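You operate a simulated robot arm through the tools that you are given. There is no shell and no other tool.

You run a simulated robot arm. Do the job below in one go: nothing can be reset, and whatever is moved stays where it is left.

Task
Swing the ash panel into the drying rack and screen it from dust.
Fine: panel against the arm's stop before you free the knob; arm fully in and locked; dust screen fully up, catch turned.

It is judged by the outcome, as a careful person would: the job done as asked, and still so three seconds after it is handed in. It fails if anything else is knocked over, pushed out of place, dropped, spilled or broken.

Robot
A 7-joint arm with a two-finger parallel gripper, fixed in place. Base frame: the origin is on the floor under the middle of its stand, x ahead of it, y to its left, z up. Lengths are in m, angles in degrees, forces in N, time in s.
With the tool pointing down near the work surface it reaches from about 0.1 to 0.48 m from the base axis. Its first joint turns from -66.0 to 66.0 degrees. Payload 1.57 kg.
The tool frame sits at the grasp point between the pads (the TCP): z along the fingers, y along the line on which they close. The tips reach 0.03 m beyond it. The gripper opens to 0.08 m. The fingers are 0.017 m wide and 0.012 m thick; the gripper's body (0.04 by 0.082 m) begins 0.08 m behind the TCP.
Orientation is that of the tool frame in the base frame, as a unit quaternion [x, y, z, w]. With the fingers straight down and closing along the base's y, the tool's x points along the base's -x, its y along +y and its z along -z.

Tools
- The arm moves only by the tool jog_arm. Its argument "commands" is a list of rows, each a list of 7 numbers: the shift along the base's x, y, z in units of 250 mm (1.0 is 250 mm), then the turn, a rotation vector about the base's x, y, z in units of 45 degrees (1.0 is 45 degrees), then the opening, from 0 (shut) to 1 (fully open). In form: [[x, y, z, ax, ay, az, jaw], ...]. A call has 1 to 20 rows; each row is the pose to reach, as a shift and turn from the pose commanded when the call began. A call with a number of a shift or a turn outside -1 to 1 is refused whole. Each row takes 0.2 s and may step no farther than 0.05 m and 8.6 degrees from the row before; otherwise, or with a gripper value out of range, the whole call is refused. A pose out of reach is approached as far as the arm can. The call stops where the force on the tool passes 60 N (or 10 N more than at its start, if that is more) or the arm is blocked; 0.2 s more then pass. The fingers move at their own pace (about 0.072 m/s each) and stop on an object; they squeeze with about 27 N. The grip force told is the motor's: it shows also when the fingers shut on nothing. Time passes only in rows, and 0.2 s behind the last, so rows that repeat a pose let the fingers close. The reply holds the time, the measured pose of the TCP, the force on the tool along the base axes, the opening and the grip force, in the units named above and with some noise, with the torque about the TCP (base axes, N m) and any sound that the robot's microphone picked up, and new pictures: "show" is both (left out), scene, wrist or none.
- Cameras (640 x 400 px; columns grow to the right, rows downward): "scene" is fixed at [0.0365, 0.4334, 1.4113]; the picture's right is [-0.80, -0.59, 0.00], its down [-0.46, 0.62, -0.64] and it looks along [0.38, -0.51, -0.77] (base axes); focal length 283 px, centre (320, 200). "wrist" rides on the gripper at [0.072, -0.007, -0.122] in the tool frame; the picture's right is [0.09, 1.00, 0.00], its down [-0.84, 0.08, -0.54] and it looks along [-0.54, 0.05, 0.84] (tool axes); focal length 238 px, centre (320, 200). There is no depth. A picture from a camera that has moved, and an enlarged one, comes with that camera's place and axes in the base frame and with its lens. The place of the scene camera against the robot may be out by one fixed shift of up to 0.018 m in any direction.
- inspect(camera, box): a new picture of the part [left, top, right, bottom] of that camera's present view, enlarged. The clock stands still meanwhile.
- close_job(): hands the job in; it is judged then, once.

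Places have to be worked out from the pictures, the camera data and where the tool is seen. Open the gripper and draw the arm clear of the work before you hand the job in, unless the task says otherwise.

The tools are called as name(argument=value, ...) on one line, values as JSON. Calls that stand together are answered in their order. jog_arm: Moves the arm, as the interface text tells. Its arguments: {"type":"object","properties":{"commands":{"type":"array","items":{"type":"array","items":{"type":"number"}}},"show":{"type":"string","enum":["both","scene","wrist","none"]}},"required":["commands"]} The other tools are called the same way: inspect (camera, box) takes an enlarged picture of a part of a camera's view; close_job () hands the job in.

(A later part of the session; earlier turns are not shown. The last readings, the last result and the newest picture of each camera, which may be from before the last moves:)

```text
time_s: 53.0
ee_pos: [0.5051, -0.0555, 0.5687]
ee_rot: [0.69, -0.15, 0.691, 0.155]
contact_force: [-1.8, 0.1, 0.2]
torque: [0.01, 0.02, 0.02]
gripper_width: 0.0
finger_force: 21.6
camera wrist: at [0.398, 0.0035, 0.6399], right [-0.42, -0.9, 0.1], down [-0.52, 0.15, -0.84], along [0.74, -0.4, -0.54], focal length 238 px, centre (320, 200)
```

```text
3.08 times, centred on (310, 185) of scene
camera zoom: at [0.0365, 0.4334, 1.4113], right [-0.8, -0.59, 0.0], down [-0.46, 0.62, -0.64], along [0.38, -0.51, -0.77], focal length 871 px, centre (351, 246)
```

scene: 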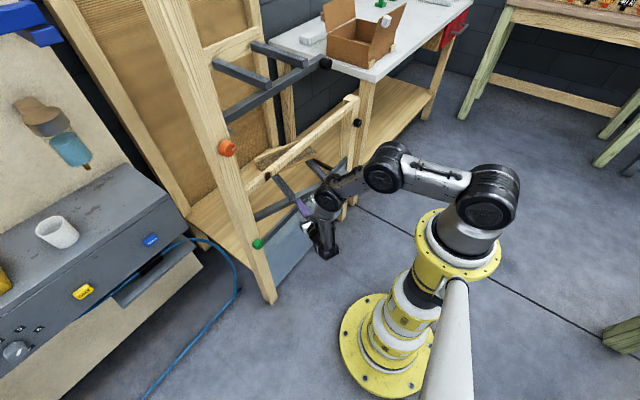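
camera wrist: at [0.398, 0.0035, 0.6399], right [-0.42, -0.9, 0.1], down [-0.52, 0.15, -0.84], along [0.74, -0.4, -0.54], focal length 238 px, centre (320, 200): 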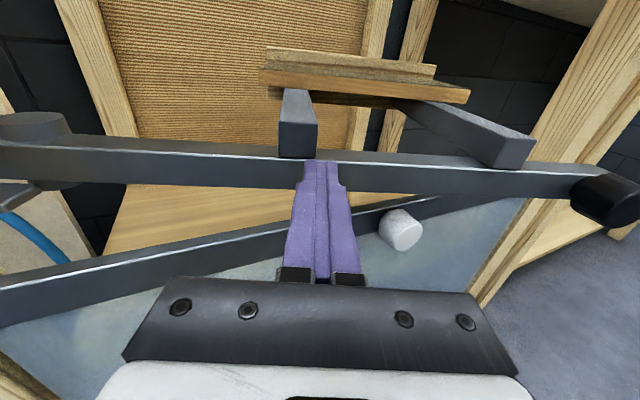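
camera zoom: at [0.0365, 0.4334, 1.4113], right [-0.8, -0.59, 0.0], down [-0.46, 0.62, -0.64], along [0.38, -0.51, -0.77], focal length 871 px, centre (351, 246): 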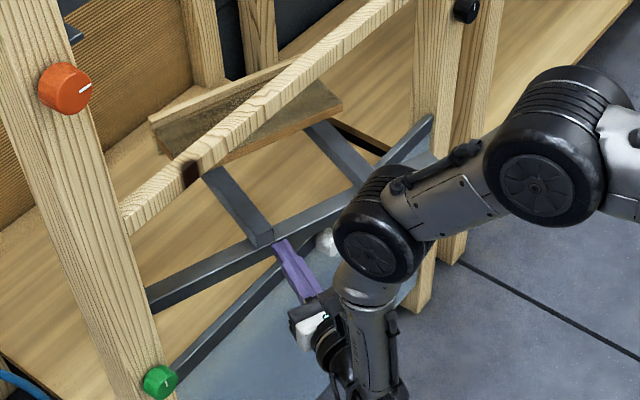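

About 73° now and the panel passes cleanly under the rail. I go on slowly to about 87° and recheck.

jog_arm(commands=[[0.02, -0.007, 0, 0, 0, 0, 0], [0.039, -0.014, 0, 0, 0, 0, 0], [0.058, -0.021, 0, 0, 0, 0, 0], [0.078, -0.026, 0, 0, 0, 0, 0], [0.098, -0.031, 0, 0, 0, 0, 0], [0.118, -0.036, 0, 0, 0, 0, 0], [0.133, -0.039, 0, 0, 0, 0, 0], [0.149, -0.042, 0, 0, 0, 0, 0]])

inspect(camera="scene", box=[230, 120, 390, 250])

```text
time_s: 54.8
ee_pos: [0.5437, -0.067, 0.5702]
ee_rot: [0.69, -0.151, 0.691, 0.154]
contact_force: [-1.6, 0.0, 0.0]
torque: [0.01, 0.01, -0.01]
gripper_width: 0.0
finger_force: 20.7
camera wrist: at [0.4359, -0.0076, 0.641], right [-0.42, -0.9, 0.1], down [-0.52, 0.15, -0.84], along [0.74, -0.4, -0.54], focal length 238 px, centre (320, 200)
```

scene: 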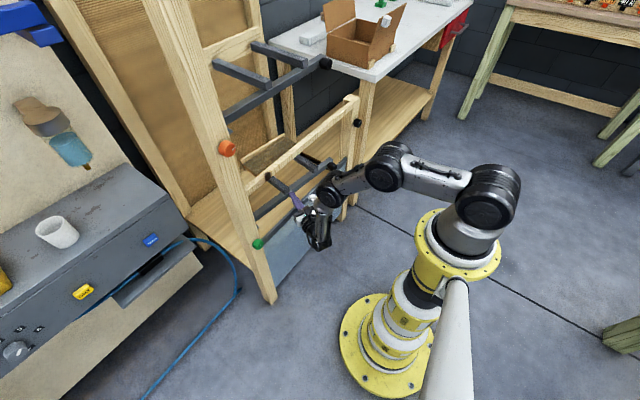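
wrist: 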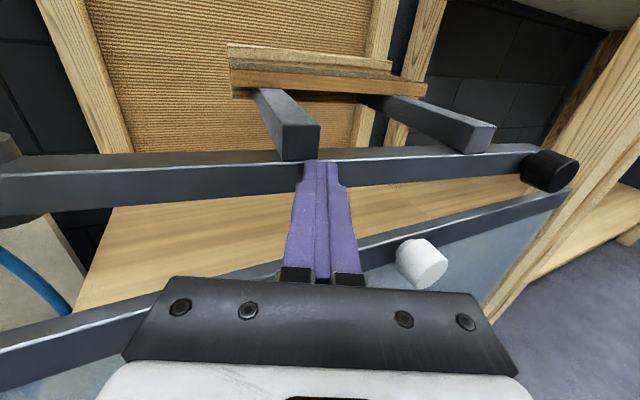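

```text
3.08 times, centred on (310, 185) of scene
camera zoom: at [0.0364, 0.4334, 1.4113], right [-0.8, -0.59, 0.0], down [-0.46, 0.62, -0.64], along [0.38, -0.51, -0.77], focal length 871 px, centre (351, 246)
```

zoom: 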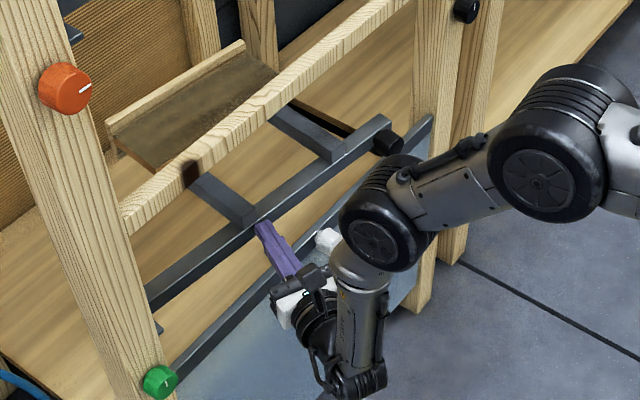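

Close to fully in. I push on in about 4 mm steps, checking for the end-stop force.

jog_arm(commands=[[0.015, -0.003, 0, 0, 0, 0, 0], [0.03, -0.005, 0, 0, 0, 0, 0]], show="none")

inspect(camera="wrist", box=[0, 30, 640, 300])

```text
time_s: 55.4
ee_pos: [0.5514, -0.0681, 0.5707]
ee_rot: [0.69, -0.151, 0.691, 0.155]
contact_force: [0.3, -0.6, -0.5]
torque: [0.01, -0.02, 0.0]
gripper_width: 0.0
finger_force: 21.2
```

```text
1.00 times, centred on (320, 165) of wrist (not enlarged: the box is as wide or as high as the picture)
camera zoom: at [0.4427, -0.0092, 0.6408], right [-0.42, -0.9, 0.1], down [-0.52, 0.15, -0.84], along [0.74, -0.4, -0.54], focal length 238 px, centre (320, 235)
```

zoom: 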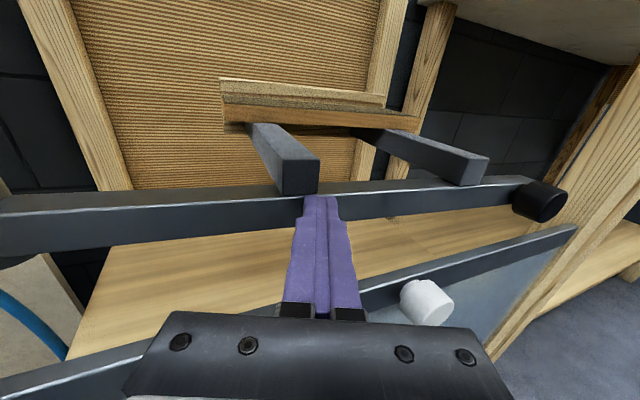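

No stop yet. Continuing in the same small steps.

jog_arm(commands=[[0.015, -0.002, 0, 0, 0, 0, 0], [0.03, -0.003, 0, 0, 0, 0, 0]], show="none")

inspect(camera="scene", box=[230, 120, 390, 250])

```text
time_s: 56.0
ee_pos: [0.5569, -0.0709, 0.57]
ee_rot: [0.69, -0.152, 0.69, 0.156]
contact_force: [-1.5, -2.1, 0.4]
torque: [-0.01, 0.01, -0.06]
gripper_width: 0.0
finger_force: 21.5
```

```text
3.08 times, centred on (310, 185) of scene
camera zoom: at [0.0365, 0.4333, 1.4113], right [-0.8, -0.59, 0.0], down [-0.46, 0.62, -0.64], along [0.38, -0.51, -0.77], focal length 871 px, centre (351, 246)
```

zoom: 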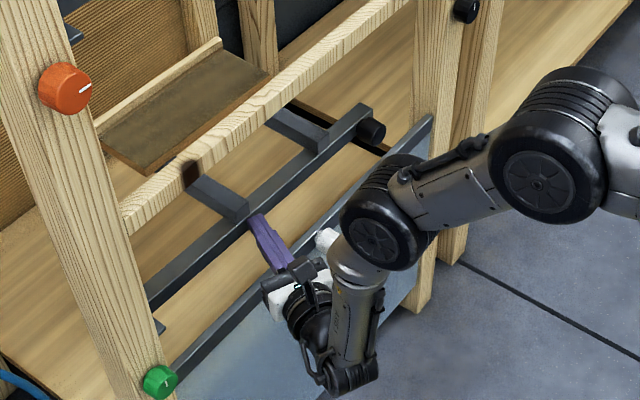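

Still no end-stop reaction; comparing with the upper arm (which is stowed), a few degrees remain. Continuing.

jog_arm(commands=[[0.012, 0, 0, 0, 0, 0, 0], [0.024, 0, 0, 0, 0, 0, 0]], show="none")

jog_arm(commands=[[0.012, 0, 0, 0, 0, 0, 0], [0.024, 0, 0, 0, 0, 0, 0]], show="wrist")

inspect(camera="scene", box=[230, 120, 390, 250])

```text
time_s: 56.6
ee_pos: [0.5634, -0.0695, 0.5694]
ee_rot: [0.69, -0.151, 0.691, 0.155]
contact_force: [-2.9, -0.6, 1.2]
torque: [-0.02, -0.04, -0.04]
gripper_width: 0.0
finger_force: 21.3
```

```text
time_s: 57.2
ee_pos: [0.5641, -0.0692, 0.5707]
ee_rot: [0.687, -0.15, 0.693, 0.158]
contact_force: [-14.9, 3.6, 10.2]
torque: [-0.04, -0.29, 0.06]
gripper_width: 0.0002
finger_force: 21.1
stopped in row 2: the force on the tool passed its limit at 66 N (the readings are from after the stop); the commanded pose is now the measured one
camera wrist: at [0.4558, -0.0092, 0.6395], right [-0.42, -0.9, 0.1], down [-0.52, 0.15, -0.84], along [0.74, -0.41, -0.53], focal length 238 px, centre (320, 200)
```

wrist: 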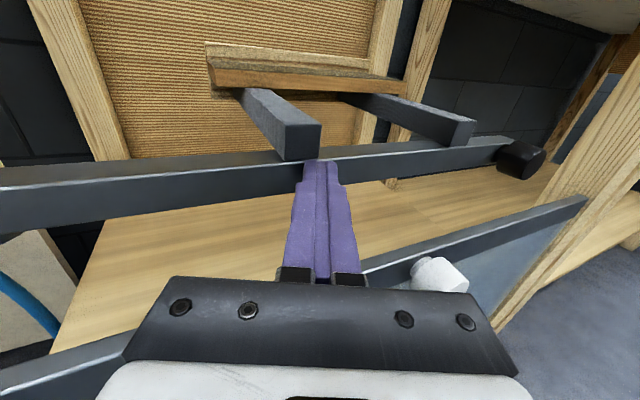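

```text
3.08 times, centred on (310, 185) of scene
camera zoom: at [0.0361, 0.4334, 1.4113], right [-0.8, -0.59, 0.0], down [-0.46, 0.62, -0.64], along [0.38, -0.51, -0.77], focal length 871 px, centre (351, 246)
```

zoom: 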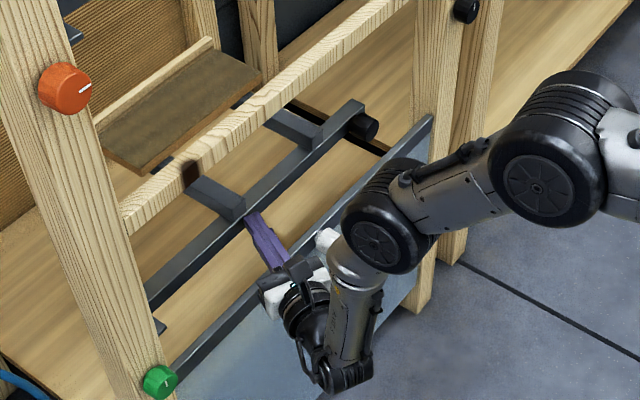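

The tool force spiked to 66 N and the arm stopped: it has met its end stop. I check against the stowed upper arm and look at whether anything is caught.

inspect(camera="scene", box=[240, 120, 350, 230])

inspect(camera="scene", box=[210, 40, 340, 130])

inspect(camera="wrist", box=[160, 20, 560, 260])

```text
3.64 times, centred on (295, 175) of scene
camera zoom: at [0.0361, 0.4334, 1.4113], right [-0.8, -0.59, 0.0], down [-0.46, 0.62, -0.64], along [0.38, -0.51, -0.77], focal length 1029 px, centre (411, 291)
```

zoom: 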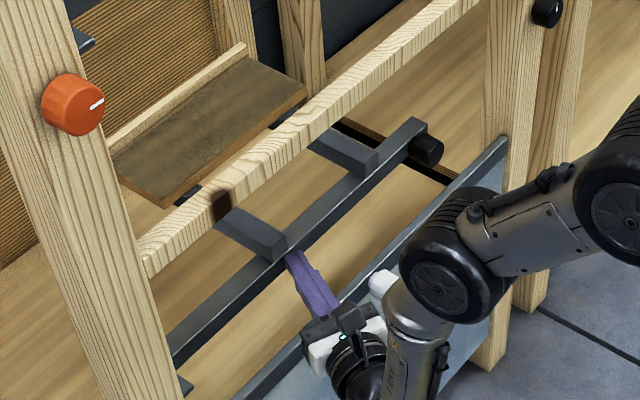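

```text
4.44 times, centred on (275, 85) of scene
camera zoom: at [0.0361, 0.4334, 1.4113], right [-0.8, -0.59, 0.0], down [-0.46, 0.62, -0.64], along [0.38, -0.51, -0.77], focal length 1258 px, centre (520, 711)
```

zoom: 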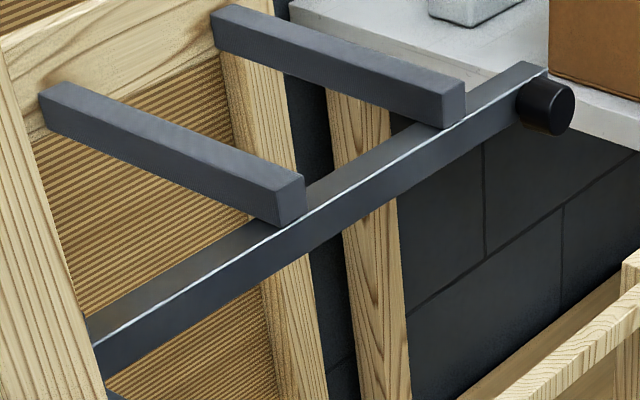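

```text
1.60 times, centred on (360, 140) of wrist
camera zoom: at [0.4558, -0.0092, 0.6395], right [-0.42, -0.9, 0.1], down [-0.52, 0.15, -0.84], along [0.74, -0.41, -0.53], focal length 381 px, centre (256, 296)
```

zoom: 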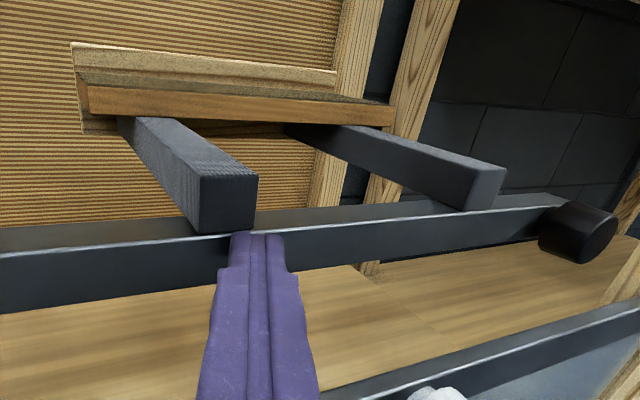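

inspect(camera="scene", box=[280, 140, 345, 185])

inspect(camera="scene", box=[245, 185, 300, 230])

```text
8.89 times, centred on (312, 162) of scene
camera zoom: at [0.0361, 0.4334, 1.4113], right [-0.8, -0.59, 0.0], down [-0.46, 0.62, -0.64], along [0.38, -0.51, -0.77], focal length 2516 px, centre (387, 533)
```

zoom: 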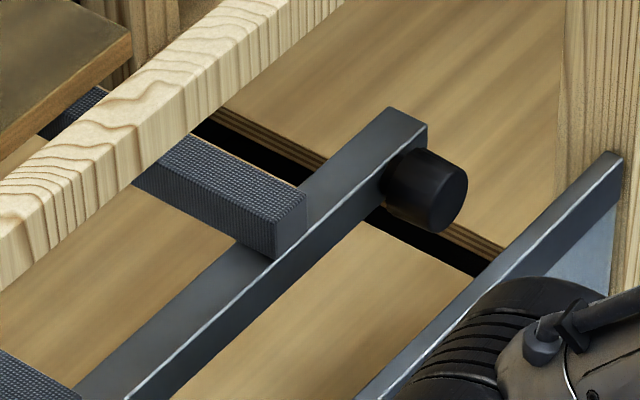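

```text
8.89 times, centred on (272, 208) of scene
camera zoom: at [0.0361, 0.4334, 1.4113], right [-0.8, -0.59, 0.0], down [-0.46, 0.62, -0.64], along [0.38, -0.51, -0.77], focal length 2516 px, centre (742, 133)
```

zoom: 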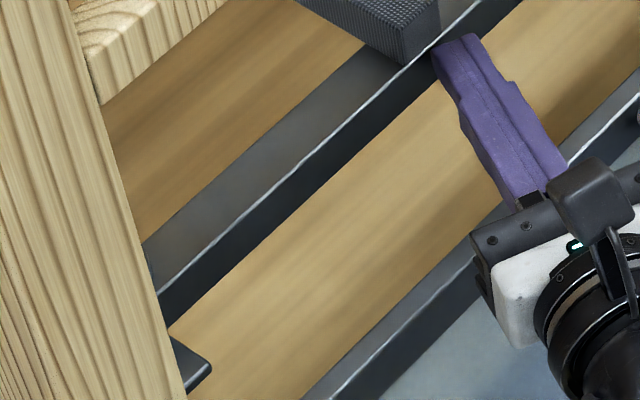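

The lower bar now measures parallel to the stowed upper arm (same x along its length to within ~1 mm), so it is fully in. I withdraw the tool and return to the green knob's front, squaring the tool and opening the jaws.

jog_arm(commands=[[-0.08, 0.04, 0, 0, 0, 0, 0], [-0.18, 0.1, 0, 0, 0, 0, 0], [-0.28, 0.22, -0.01, 0, 0, 0.08, 0], [-0.38, 0.36, -0.02, 0, 0, 0.18, 0], [-0.46, 0.5, -0.03, 0, 0, 0.3, 0.3], [-0.54, 0.64, -0.04, 0, 0, 0.42, 0.6], [-0.6, 0.78, -0.04, 0, 0, 0.5, 0.9], [-0.656, 0.925, -0.04, 0, 0, 0.553, 0.9]])

inspect(camera="wrist", box=[240, 70, 400, 200])

inspect(camera="scene", box=[280, 140, 345, 185])

```text
time_s: 59.0
ee_pos: [0.3997, 0.1628, 0.5588]
ee_rot: [0.705, 0.002, 0.71, 0.004]
contact_force: [0.6, 0.0, -0.3]
torque: [-0.03, -0.04, -0.03]
gripper_width: 0.0719
finger_force: 0.1
camera wrist: at [0.2782, 0.1708, 0.6294], right [0.0, -0.99, 0.1], down [-0.54, -0.08, -0.84], along [0.84, -0.06, -0.53], focal length 238 px, centre (320, 200)
```

scene: 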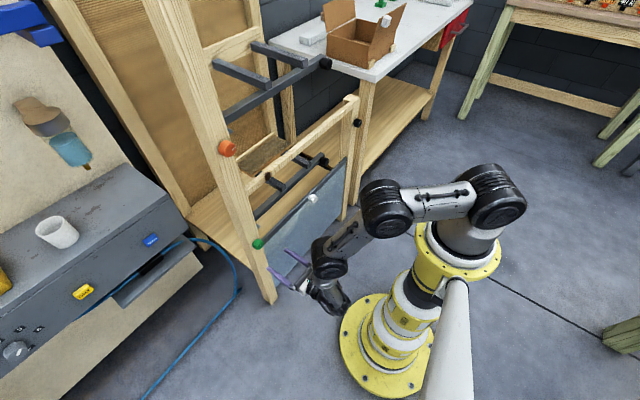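
wrist: 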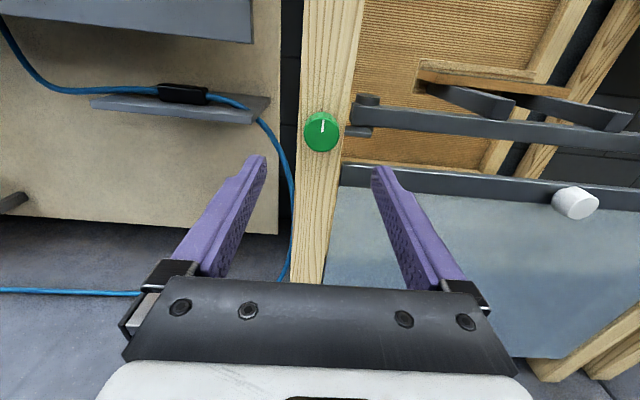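

```text
3.08 times, centred on (320, 135) of wrist
camera zoom: at [0.2782, 0.1708, 0.6294], right [0.0, -0.99, 0.1], down [-0.54, -0.08, -0.84], along [0.84, -0.06, -0.53], focal length 733 px, centre (320, 400)
```

zoom: 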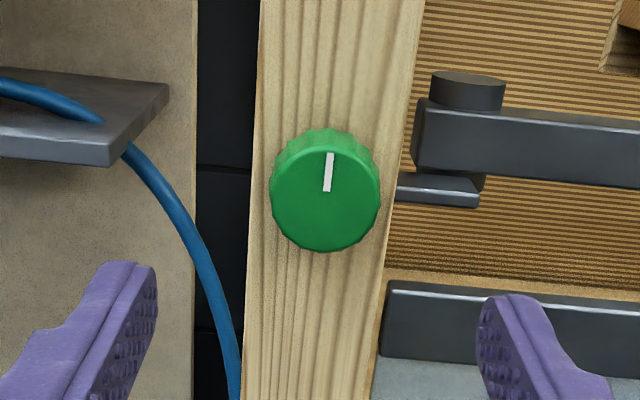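

```text
8.89 times, centred on (312, 162) of scene
camera zoom: at [0.0365, 0.4333, 1.4113], right [-0.8, -0.59, 0.0], down [-0.46, 0.62, -0.64], along [0.38, -0.51, -0.77], focal length 2516 px, centre (387, 533)
```

zoom: 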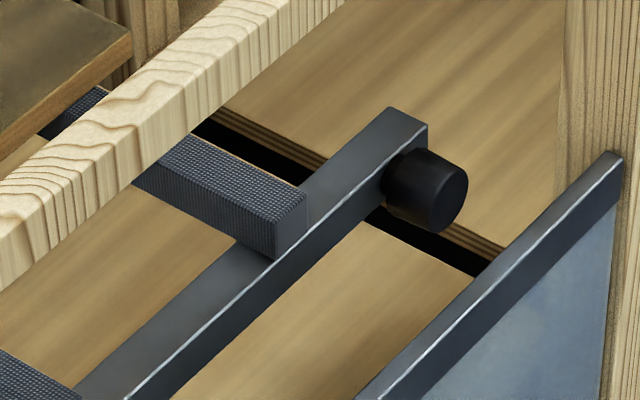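

The arm stays in by itself. The knob's pointer is up and its center is aligned within 2 mm. I pre-roll the tool 75° (a range I know works) so that I can then turn the knob back clockwise.

jog_arm(commands=[[0, -0.004, 0.004, -0.167, 0, 0, 0.9], [0, -0.004, 0.004, -0.333, 0, 0, 0.9], [0, -0.004, 0.004, -0.5, 0, 0, 0.9], [0, -0.004, 0.004, -0.667, 0, 0, 0.9], [0, -0.004, 0.004, -0.833, 0, 0, 0.9]], show="none")

jog_arm(commands=[[0, 0, 0, -0.167, 0, 0, 0.9], [0, 0, 0, -0.333, 0, 0, 0.9], [0, 0, 0, -0.5, 0, 0, 0.9], [0, 0, 0, -0.667, 0, 0, 0.9], [0, 0, 0, -0.833, 0, 0, 0.9], [0.08, 0, 0, -0.833, 0, 0, 0.9], [0.16, 0, 0, -0.833, 0, 0, 0.9], [0.24, 0, 0, -0.833, 0, 0, 0.9], [0.31, 0, 0, -0.833, 0, 0, 0.9], [0.355, 0, 0, -0.833, 0, 0, 0.9]])

inspect(camera="wrist", box=[240, 100, 400, 230])

```text
time_s: 60.2
ee_pos: [0.4007, 0.1616, 0.5605]
ee_rot: [0.665, 0.231, 0.671, 0.231]
contact_force: [0.1, -0.3, 0.2]
torque: [0.05, 0.01, -0.02]
gripper_width: 0.0723
finger_force: 0.0
```

```text
time_s: 62.4
ee_pos: [0.49, 0.1615, 0.5615]
ee_rot: [0.557, 0.433, 0.562, 0.432]
contact_force: [0.0, 0.0, 0.1]
torque: [0.01, -0.01, -0.01]
gripper_width: 0.0719
finger_force: 0.1
camera wrist: at [0.3679, 0.2324, 0.571], right [0.0, -0.16, 0.99], down [-0.54, -0.83, -0.14], along [0.84, -0.53, -0.08], focal length 238 px, centre (320, 200)
```

scene: 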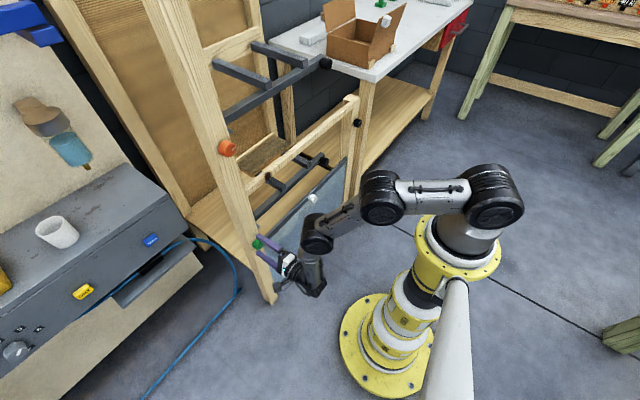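
wrist: 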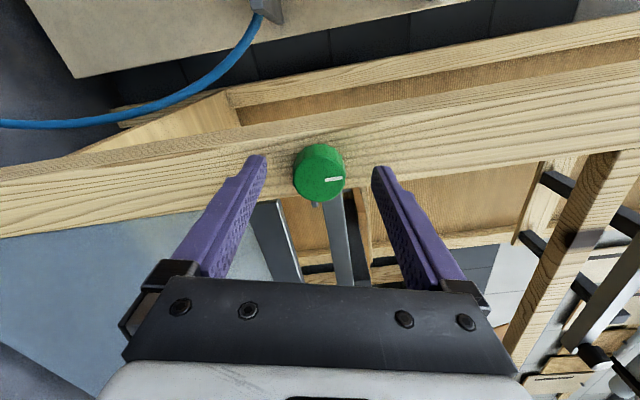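

```text
3.08 times, centred on (320, 165) of wrist
camera zoom: at [0.3679, 0.2324, 0.571], right [0.0, -0.16, 0.99], down [-0.54, -0.83, -0.14], along [0.84, -0.53, -0.08], focal length 733 px, centre (320, 308)
```

zoom: 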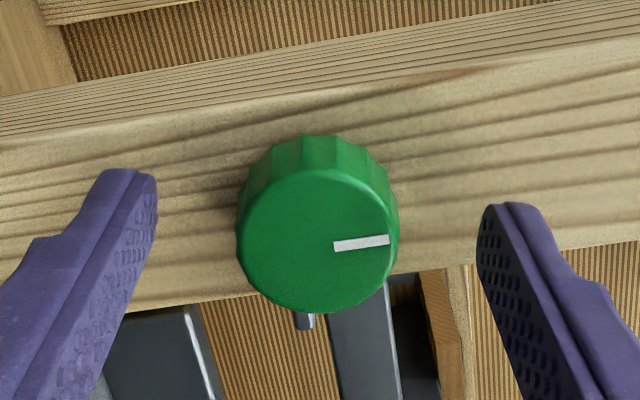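

Well centred on the knob. I close the jaws on it.

jog_arm(commands=[[0.004, 0, 0, 0, 0, 0, 0.4], [0.004, 0, 0, 0, 0, 0, 0], [0.004, 0, 0, 0, 0, 0, 0], [0.004, 0, 0, 0, 0, 0, 0]], show="none")

jog_arm(commands=[[0, 0, 0, 0.15, 0, 0, 0], [0, 0, 0, 0.3, 0, 0, 0], [0, 0, 0, 0.45, 0, 0, 0], [0, 0, 0, 0.6, 0, 0, 0], [0, 0, 0, 0.75, 0, 0, 0]], show="none")

inspect(camera="wrist", box=[240, 100, 400, 230])

```text
time_s: 63.4
ee_pos: [0.4905, 0.1612, 0.5604]
ee_rot: [0.557, 0.433, 0.562, 0.432]
contact_force: [5.4, -0.1, -4.4]
torque: [-0.05, 0.18, 0.37]
gripper_width: 0.0355
finger_force: 42.5
```

```text
time_s: 64.6
ee_pos: [0.49, 0.1607, 0.5614]
ee_rot: [0.657, 0.25, 0.665, 0.252]
contact_force: [-6.8, -6.6, 9.2]
torque: [-0.06, -0.15, 0.05]
gripper_width: 0.0352
finger_force: 42.7
```

```text
3.08 times, centred on (320, 165) of wrist
camera zoom: at [0.3681, 0.2147, 0.608], right [-0.01, -0.68, 0.73], down [-0.54, -0.61, -0.58], along [0.84, -0.4, -0.36], focal length 733 px, centre (320, 308)
```

zoom: 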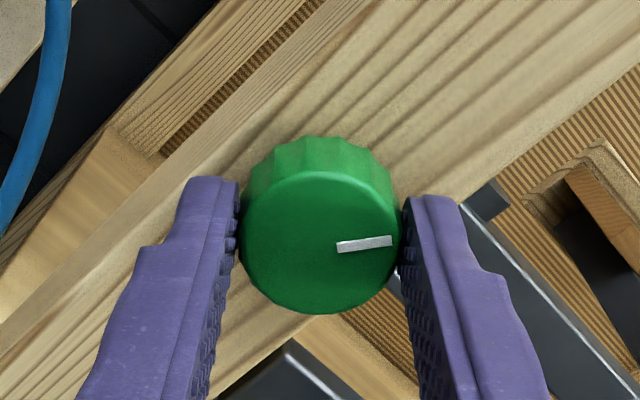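

The knob follows clockwise. I continue turning back toward the locked position.

jog_arm(commands=[[0, 0, 0, 0.15, 0, 0, 0], [0, 0, 0, 0.3, 0, 0, 0], [0, 0, 0, 0.45, 0, 0, 0], [0, 0, 0, 0.6, 0, 0, 0], [0, 0, 0, 0.75, 0, 0, 0], [0, 0, 0, 0.9, 0, 0, 0]], show="none")

inspect(camera="wrist", box=[240, 100, 400, 230])

```text
time_s: 66.0
ee_pos: [0.4917, 0.1605, 0.5606]
ee_rot: [0.705, 0.005, 0.71, 0.007]
contact_force: [-7.3, -12.0, 7.5]
torque: [-0.03, -1.15, -0.07]
gripper_width: 0.0352
finger_force: 42.4
```

```text
3.08 times, centred on (320, 165) of wrist
camera zoom: at [0.3681, 0.1701, 0.6305], right [-0.01, -0.99, 0.11], down [-0.54, -0.09, -0.84], along [0.84, -0.06, -0.53], focal length 733 px, centre (320, 308)
```

zoom: 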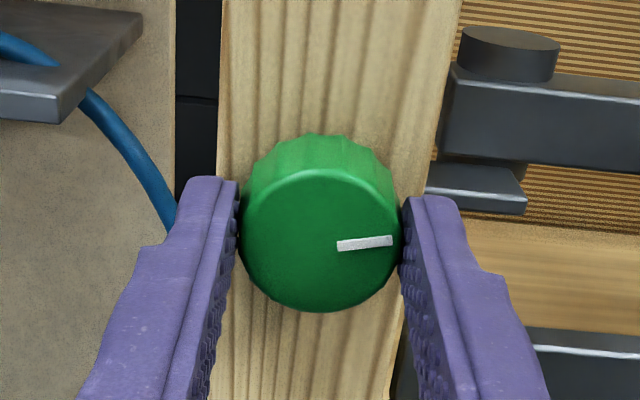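

75° done, pointer nearly horizontal. I turn the last ~18° to reach the end stop.

jog_arm(commands=[[0, 0.004, -0.002, 0.1, 0, 0, 0], [0, 0.004, -0.002, 0.2, 0, 0, 0], [0, 0.004, -0.002, 0.3, 0, 0, 0], [0, 0.004, -0.002, 0.4, 0, 0, 0]], show="none")

inspect(camera="wrist", box=[240, 100, 400, 230])

```text
time_s: 67.0
ee_pos: [0.4907, 0.1612, 0.559]
ee_rot: [0.697, -0.106, 0.702, -0.099]
contact_force: [2.9, -18.2, 5.3]
torque: [-0.77, -0.36, -0.04]
gripper_width: 0.0357
finger_force: 42.5
```

```text
3.08 times, centred on (320, 165) of wrist
camera zoom: at [0.3682, 0.1488, 0.6283], right [-0.01, -0.98, -0.2], down [-0.54, 0.17, -0.83], along [0.84, 0.1, -0.53], focal length 733 px, centre (320, 308)
```

zoom: 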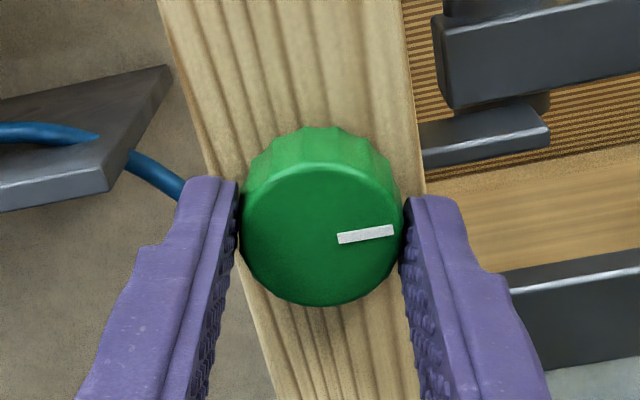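

Torque reached -0.77 N·m with the pointer horizontal, exactly as it was when locked. I ease the twist, open the jaws and back away.

jog_arm(commands=[[0, 0, 0, -0.11, 0, 0, 0], [0, 0, 0, -0.2, 0, 0, 0], [0, 0, 0, -0.2, 0, 0, 0.9], [0, 0, 0, -0.2, 0, 0, 0.9], [0, 0, 0, -0.2, 0, 0, 0.9], [-0.1, 0, 0, -0.2, 0, 0, 0.9], [-0.22, 0, 0, -0.3, 0, 0, 0.9], [-0.36, 0, 0.02, -0.4, 0, 0, 0.9]])

inspect(camera="scene", box=[240, 225, 280, 260])

inspect(camera="wrist", box=[220, 50, 640, 300])

inspect(camera="scene", box=[230, 90, 380, 240])

```text
time_s: 68.8
ee_pos: [0.4001, 0.1623, 0.5647]
ee_rot: [0.704, 0.007, 0.71, 0.008]
contact_force: [-0.5, -0.4, -0.4]
torque: [0.01, -0.01, 0.0]
gripper_width: 0.0721
finger_force: 0.1
camera wrist: at [0.2774, 0.1731, 0.634], right [0.0, -0.99, 0.11], down [-0.54, -0.09, -0.84], along [0.84, -0.06, -0.53], focal length 238 px, centre (320, 200)
```

scene: 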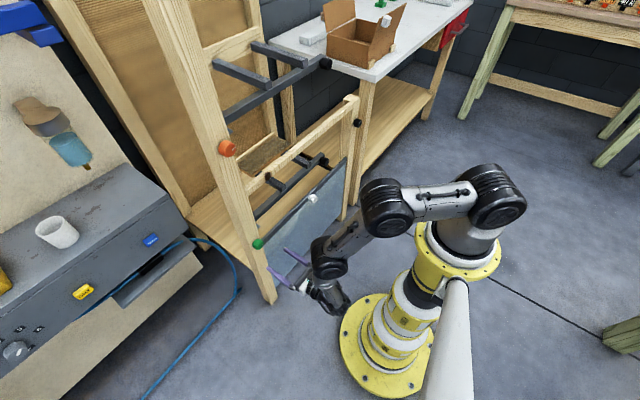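
wrist: 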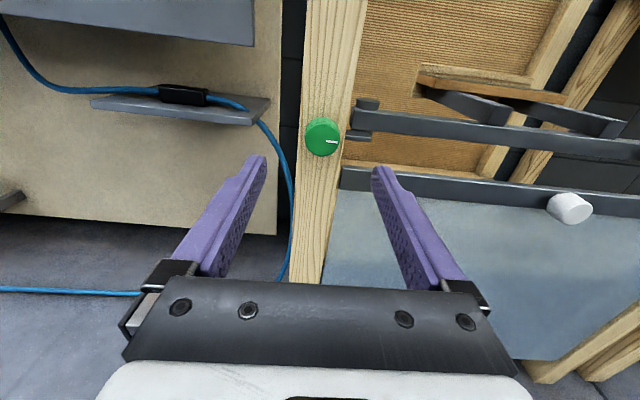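

```text
11.43 times, centred on (260, 242) of scene
camera zoom: at [0.0365, 0.4334, 1.4113], right [-0.8, -0.59, 0.0], down [-0.46, 0.62, -0.64], along [0.38, -0.51, -0.77], focal length 3234 px, centre (1006, -286)
```

zoom: 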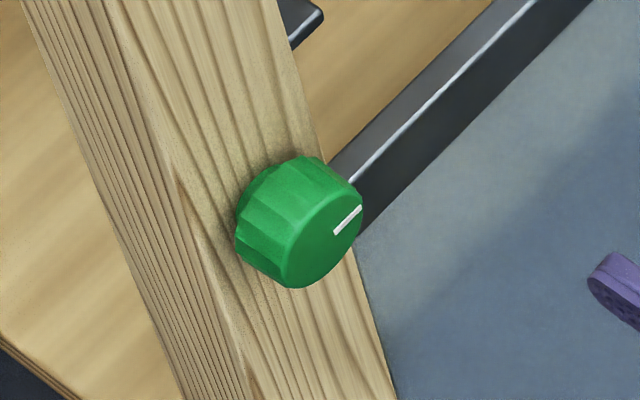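

```text
1.52 times, centred on (430, 175) of wrist
camera zoom: at [0.2774, 0.1731, 0.634], right [0.0, -0.99, 0.11], down [-0.54, -0.09, -0.84], along [0.84, -0.06, -0.53], focal length 363 px, centre (152, 238)
```

zoom: 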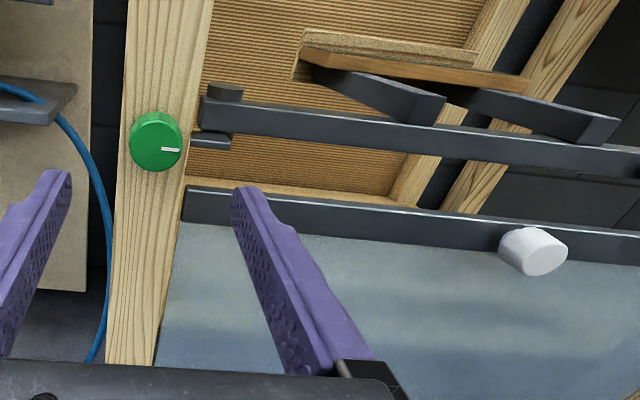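

```text
2.67 times, centred on (305, 165) of scene
camera zoom: at [0.0365, 0.4334, 1.4113], right [-0.8, -0.59, 0.0], down [-0.46, 0.62, -0.64], along [0.38, -0.51, -0.77], focal length 755 px, centre (360, 293)
```

zoom: 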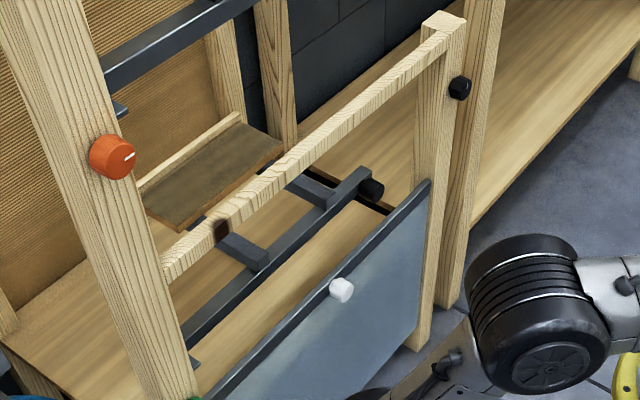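

The green knob is back at its locked mark, the bar is in, and the panel is on its stop. For the screen and its catch on the right I need the wrist bent the other way round, so I raise the tool, then unwind the wrist the way it came.

jog_arm(commands=[[0, -0.02, 0.16, 0, 0, 0, 0.5], [0, -0.06, 0.32, 0, 0, 0, 0.2], [0, -0.1, 0.48, 0, 0, 0, 0], [0, -0.15, 0.64, 0, 0, 0, 0], [0, -0.2, 0.8, 0, 0, 0, 0]], show="none")

jog_arm(commands=[[0, -0.12, 0.12, 0.1178, 0, -0.1178, 0], [0, -0.25, 0.24, 0.2357, 0, -0.2357, 0], [0, -0.38, 0.36, 0.3535, 0, -0.3535, 0], [0.01, -0.51, 0.48, 0.4714, 0, -0.4714, 0], [0.03, -0.64, 0.59, 0.5892, 0, -0.5892, 0], [0.04, -0.76, 0.696, 0.7071, 0, -0.7071, 0]], show="scene")

```text
time_s: 70.0
ee_pos: [0.4001, 0.1138, 0.7642]
ee_rot: [0.705, 0.006, 0.709, 0.009]
contact_force: [0.3, 0.3, 0.2]
torque: [0.0, -0.01, -0.01]
gripper_width: 0.0
finger_force: 21.6
```

```text
time_s: 71.4
ee_pos: [0.4126, -0.0765, 0.9362]
ee_rot: [0.655, -0.378, 0.654, 0.01]
contact_force: [0.7, -0.7, 0.3]
torque: [-0.01, -0.04, -0.05]
gripper_width: 0.0
finger_force: 21.1
```

scene: 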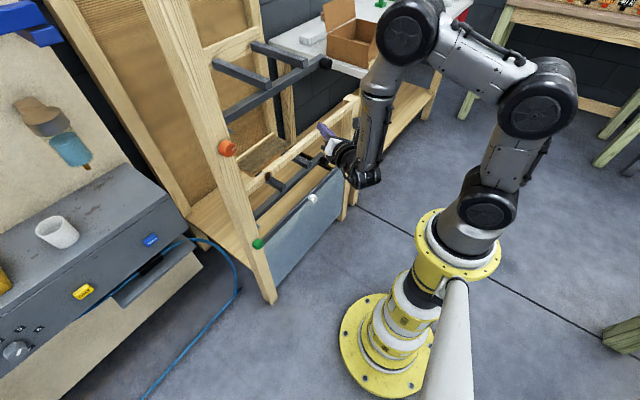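

Unwinding goes as before. Next two 45° stages back toward tool-down.

jog_arm(commands=[[-0.02, -0.03, -0.02, 0.1178, 0, -0.1178, 0], [-0.04, -0.06, -0.04, 0.2357, 0, -0.2357, 0], [-0.07, -0.09, -0.06, 0.3535, 0, -0.3535, 0], [-0.1, -0.12, -0.075, 0.4714, 0, -0.4714, 0], [-0.13, -0.14, -0.09, 0.5892, 0, -0.5892, 0], [-0.155, -0.16, -0.1, 0.7071, 0, -0.7071, 0]], show="none")

jog_arm(commands=[[-0.046, 0.012, -0.046, 0.1178, 0, -0.1178, 0], [-0.091, 0.029, -0.091, 0.2357, 0, -0.2357, 0], [-0.135, 0.052, -0.135, 0.3535, 0, -0.3535, 0], [-0.175, 0.078, -0.175, 0.4714, 0, -0.4714, 0], [-0.213, 0.109, -0.213, 0.5892, 0, -0.5892, 0], [-0.248, 0.144, -0.248, 0.7071, 0, -0.7071, 0]], show="none")

jog_arm(commands=[[-0.022, 0.048, -0.022, 0.1178, 0, -0.1178, 0], [-0.042, 0.103, -0.042, 0.2357, 0, -0.2357, 0], [-0.06, 0.158, -0.06, 0.3535, 0, -0.3535, 0], [-0.075, 0.218, -0.075, 0.4714, 0, -0.4714, 0], [-0.09, 0.283, -0.09, 0.5892, 0, -0.5892, 0], [-0.1, 0.348, -0.1, 0.7071, 0, -0.7071, 0]], show="scene")

```text
time_s: 72.8
ee_pos: [0.3713, -0.1177, 0.9131]
ee_rot: [-0.505, 0.703, -0.5, -0.008]
contact_force: [0.0, -0.3, 0.2]
torque: [0.0, 0.02, -0.01]
gripper_width: 0.0
finger_force: 21.3
```

```text
time_s: 74.2
ee_pos: [0.3112, -0.0817, 0.8515]
ee_rot: [-0.28, 0.922, -0.269, -0.006]
contact_force: [0.3, -0.6, -0.3]
torque: [0.08, -0.02, 0.01]
gripper_width: 0.0
finger_force: 21.5
```

```text
time_s: 75.6
ee_pos: [0.2833, 0.0057, 0.8252]
ee_rot: [-0.011, 1.0, 0.002, -0.002]
contact_force: [-0.5, -0.2, 0.7]
torque: [0.03, 0.0, -0.05]
gripper_width: 0.0
finger_force: 21.0
```

scene: 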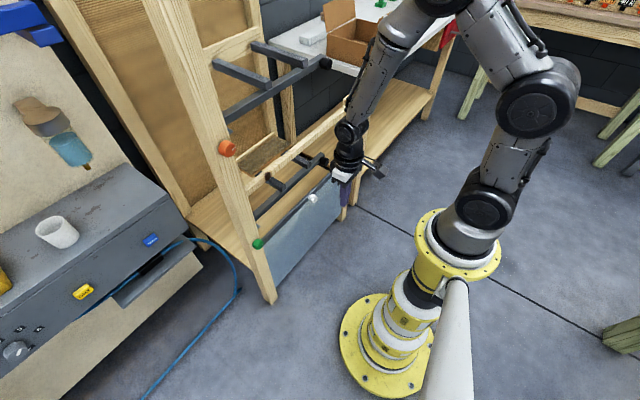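

Tool is pointing down again. Now I roll the wrist the other way, to the left, in the mirrored path.

jog_arm(commands=[[0.01, 0.065, 0.01, 0.1178, 0, -0.1178, 0], [0.025, 0.13, 0.025, 0.2357, 0, -0.2357, 0], [0.04, 0.19, 0.04, 0.3535, 0, -0.3535, 0], [0.058, 0.245, 0.058, 0.4714, 0, -0.4714, 0], [0.078, 0.3, 0.078, 0.5892, 0, -0.5892, 0], [0.1, 0.348, 0.1, 0.7071, 0, -0.7071, 0]], show="none")

jog_arm(commands=[[0.03, 0.03, 0.035, 0.1178, 0, -0.1178, 0], [0.06, 0.055, 0.073, 0.2357, 0, -0.2357, 0], [0.095, 0.075, 0.113, 0.3535, 0, -0.3535, 0], [0.13, 0.09, 0.157, 0.4714, 0, -0.4714, 0], [0.165, 0.1, 0.202, 0.5892, 0, -0.5892, 0], [0.2, 0.1, 0.248, 0.7071, 0, -0.7071, 0]], show="scene")

```text
time_s: 77.0
ee_pos: [0.3104, 0.0925, 0.8524]
ee_rot: [0.26, 0.926, 0.274, 0.0]
contact_force: [0.7, -0.2, 0.4]
torque: [0.0, 0.0, 0.02]
gripper_width: 0.0
finger_force: 21.6
```

```text
time_s: 78.4
ee_pos: [0.3597, 0.1155, 0.9142]
ee_rot: [0.491, 0.711, 0.504, 0.004]
contact_force: [-0.5, -0.1, 0.4]
torque: [0.0, 0.0, 0.0]
gripper_width: 0.0
finger_force: 21.2
```

scene: 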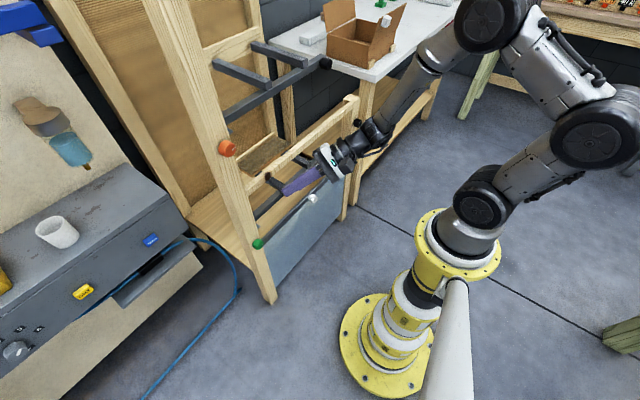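

Both stages worked. I finish the roll while moving right, to face the rack squarely in front of the screen handle's line.

jog_arm(commands=[[0.02, -0.05, 0, 0.1178, 0, -0.1178, 0], [0.04, -0.12, 0, 0.2357, 0, -0.2357, 0], [0.06, -0.19, 0, 0.3535, 0, -0.3535, 0], [0.08, -0.26, 0, 0.4714, 0, -0.4714, 0], [0.1, -0.33, 0, 0.5892, 0, -0.5892, 0], [0.12, -0.4, 0, 0.7071, 0, -0.7071, 0]], show="none")

jog_arm(commands=[[0.0, -0.11, -0.07, 0.1178, 0, -0.1178, 0], [0.0, -0.22, -0.15, 0.2357, 0, -0.2357, 0], [0.0, -0.33, -0.23, 0.3535, 0, -0.3535, 0], [0.0, -0.44, -0.31, 0.4714, 0, -0.4714, 0], [0.0, -0.55, -0.39, 0.5892, 0, -0.5892, 0], [0.0, -0.66, -0.46, 0.7071, 0, -0.7071, 0]])

```text
time_s: 79.8
ee_pos: [0.3883, 0.0179, 0.9138]
ee_rot: [0.647, 0.388, 0.657, 0.006]
contact_force: [0.6, -0.4, 0.6]
torque: [-0.01, -0.02, -0.02]
gripper_width: 0.0
finger_force: 21.6
```

```text
time_s: 81.2
ee_pos: [0.3902, -0.1483, 0.7986]
ee_rot: [0.704, 0.006, 0.71, 0.009]
contact_force: [1.6, -0.4, 0.1]
torque: [0.02, -0.02, -0.01]
gripper_width: 0.0001
finger_force: 21.4
camera wrist: at [0.2678, -0.1372, 0.8685], right [-0.01, -0.99, 0.11], down [-0.54, -0.09, -0.84], along [0.84, -0.06, -0.53], focal length 238 px, centre (320, 200)
```

scene: 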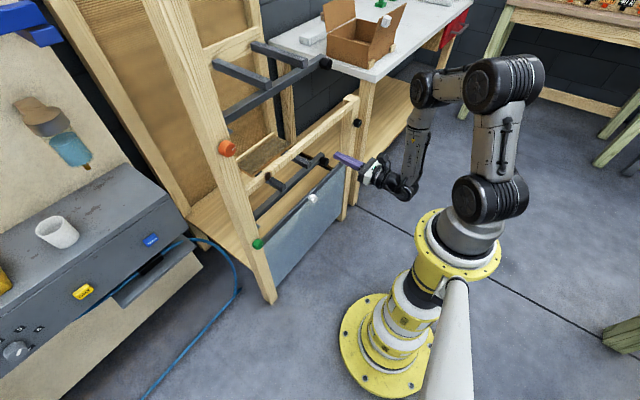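
wrist: 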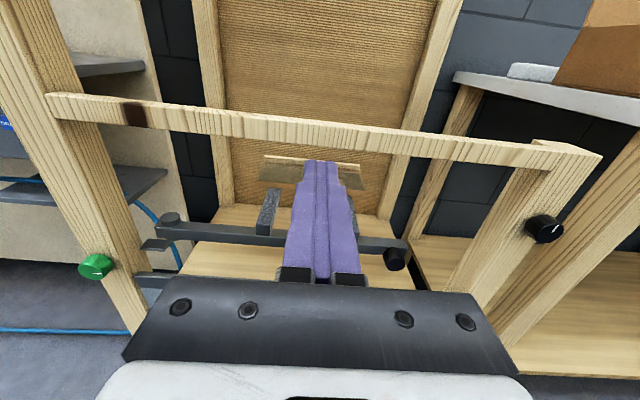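

Now the tool faces the rack from the right-hand wrist posture, with the rail, green knob and black catch all in view. I lower in front of the screen's white handle to see it squarely.

jog_arm(commands=[[0.0, 0, -0.18, 0, 0, 0, 0], [0.01, 0, -0.36, 0, 0, 0, 0], [0.02, 0, -0.54, 0, 0, 0, 0], [0.03, 0, -0.72, 0, 0, 0, 0], [0.04, 0, -0.88, 0, 0, 0, 0]])

inspect(camera="wrist", box=[160, 60, 480, 260])

```text
time_s: 82.4
ee_pos: [0.3999, -0.1474, 0.5768]
ee_rot: [0.704, 0.007, 0.71, 0.008]
contact_force: [0.3, 0.7, -0.1]
torque: [0.03, 0.0, 0.01]
gripper_width: 0.0
finger_force: 21.4
camera wrist: at [0.2775, -0.1375, 0.6465], right [0.0, -0.99, 0.11], down [-0.54, -0.09, -0.84], along [0.84, -0.06, -0.53], focal length 238 px, centre (320, 200)
```

scene: 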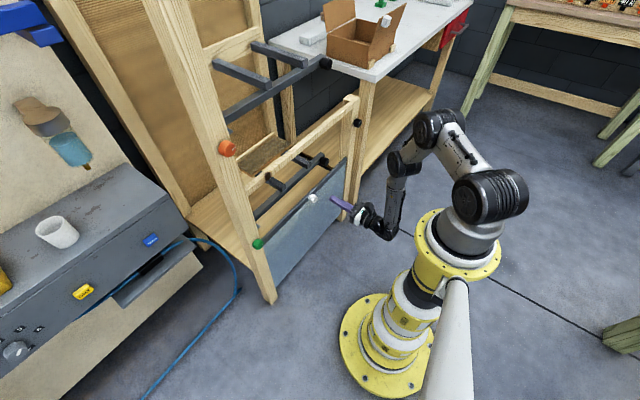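
wrist: 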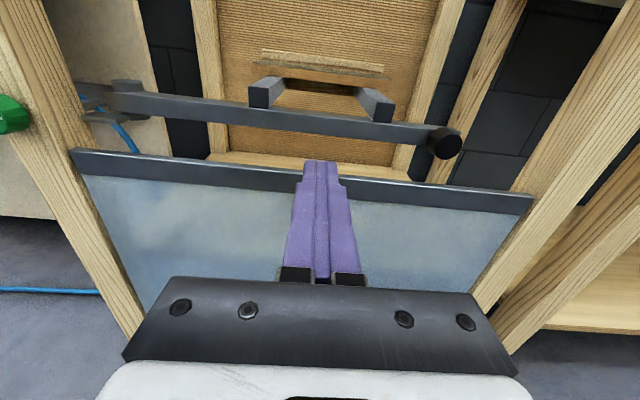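

```text
2.00 times, centred on (320, 160) of wrist
camera zoom: at [0.2775, -0.1375, 0.6465], right [0.0, -0.99, 0.11], down [-0.54, -0.09, -0.84], along [0.84, -0.06, -0.53], focal length 477 px, centre (320, 280)
```

zoom: 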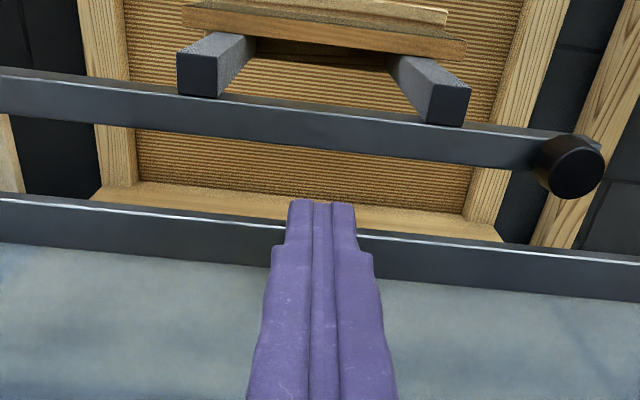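

The fingers hide the handle, so I open the jaws, lower to handle height, and roll the tool 90° so the fingers will close from above and below the handle.

jog_arm(commands=[[0, 0, -0.05, -0.167, 0, 0, 0.3], [0, 0, -0.1, -0.333, 0, 0, 0.6], [0, 0, -0.16, -0.5, 0, 0, 0.9], [0, 0, -0.22, -0.667, 0, 0, 0.9], [0, 0, -0.26, -0.833, 0, 0, 0.9], [0, 0, -0.288, -1, 0, 0, 0.9]], show="none")

jog_arm(commands=[[0, 0, 0, -0.167, 0, 0, 0.9], [0, 0, 0, -0.333, 0, 0, 0.9], [0, 0, 0, -0.5, 0, 0, 0.9], [0, 0, 0, -0.667, 0, 0, 0.9], [0, 0, 0, -0.833, 0, 0, 0.9], [0, 0, 0, -0.98, 0, 0, 0.9]])

inspect(camera="wrist", box=[200, 60, 440, 240])

```text
time_s: 83.8
ee_pos: [0.3995, -0.1478, 0.5064]
ee_rot: [0.647, 0.278, 0.653, 0.279]
contact_force: [-0.7, 0.6, 0.0]
torque: [-0.02, -0.02, -0.03]
gripper_width: 0.0723
finger_force: 0.0
```

```text
time_s: 85.2
ee_pos: [0.4002, -0.1477, 0.5067]
ee_rot: [0.495, 0.503, 0.501, 0.5]
contact_force: [0.0, 0.3, 0.1]
torque: [-0.01, 0.02, -0.01]
gripper_width: 0.0719
finger_force: 0.0
camera wrist: at [0.2773, -0.0758, 0.4981], right [0.0, 0.1, 0.99], down [-0.54, -0.84, 0.08], along [0.84, -0.53, 0.06], focal length 238 px, centre (320, 200)
```

scene: 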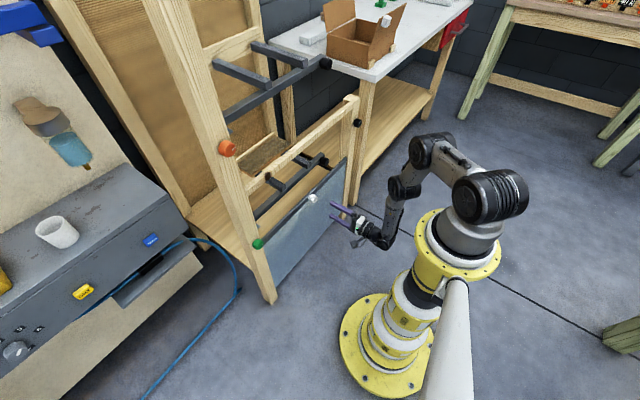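
wrist: 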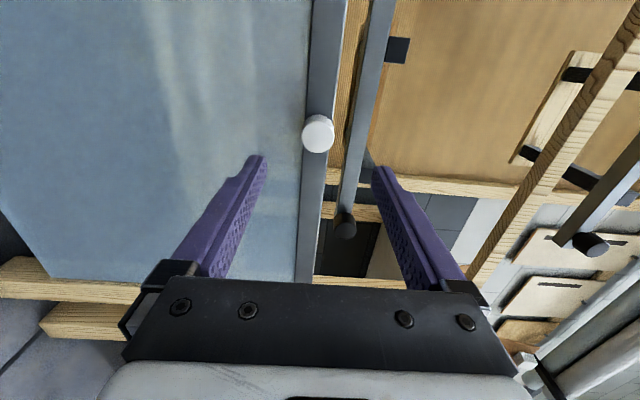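

```text
2.22 times, centred on (320, 150) of wrist
camera zoom: at [0.2773, -0.0758, 0.4981], right [0.0, 0.1, 0.99], down [-0.54, -0.84, 0.08], along [0.84, -0.53, 0.06], focal length 530 px, centre (320, 311)
```

zoom: 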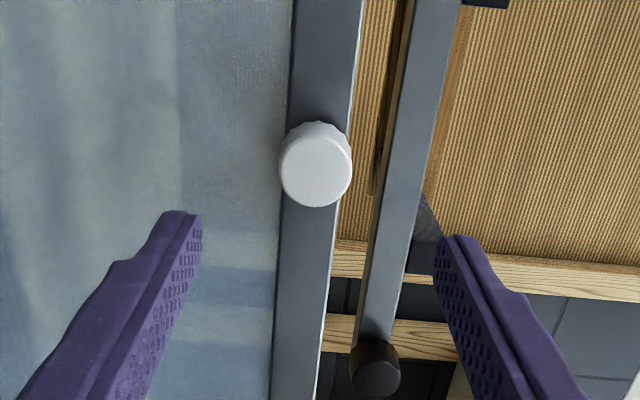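

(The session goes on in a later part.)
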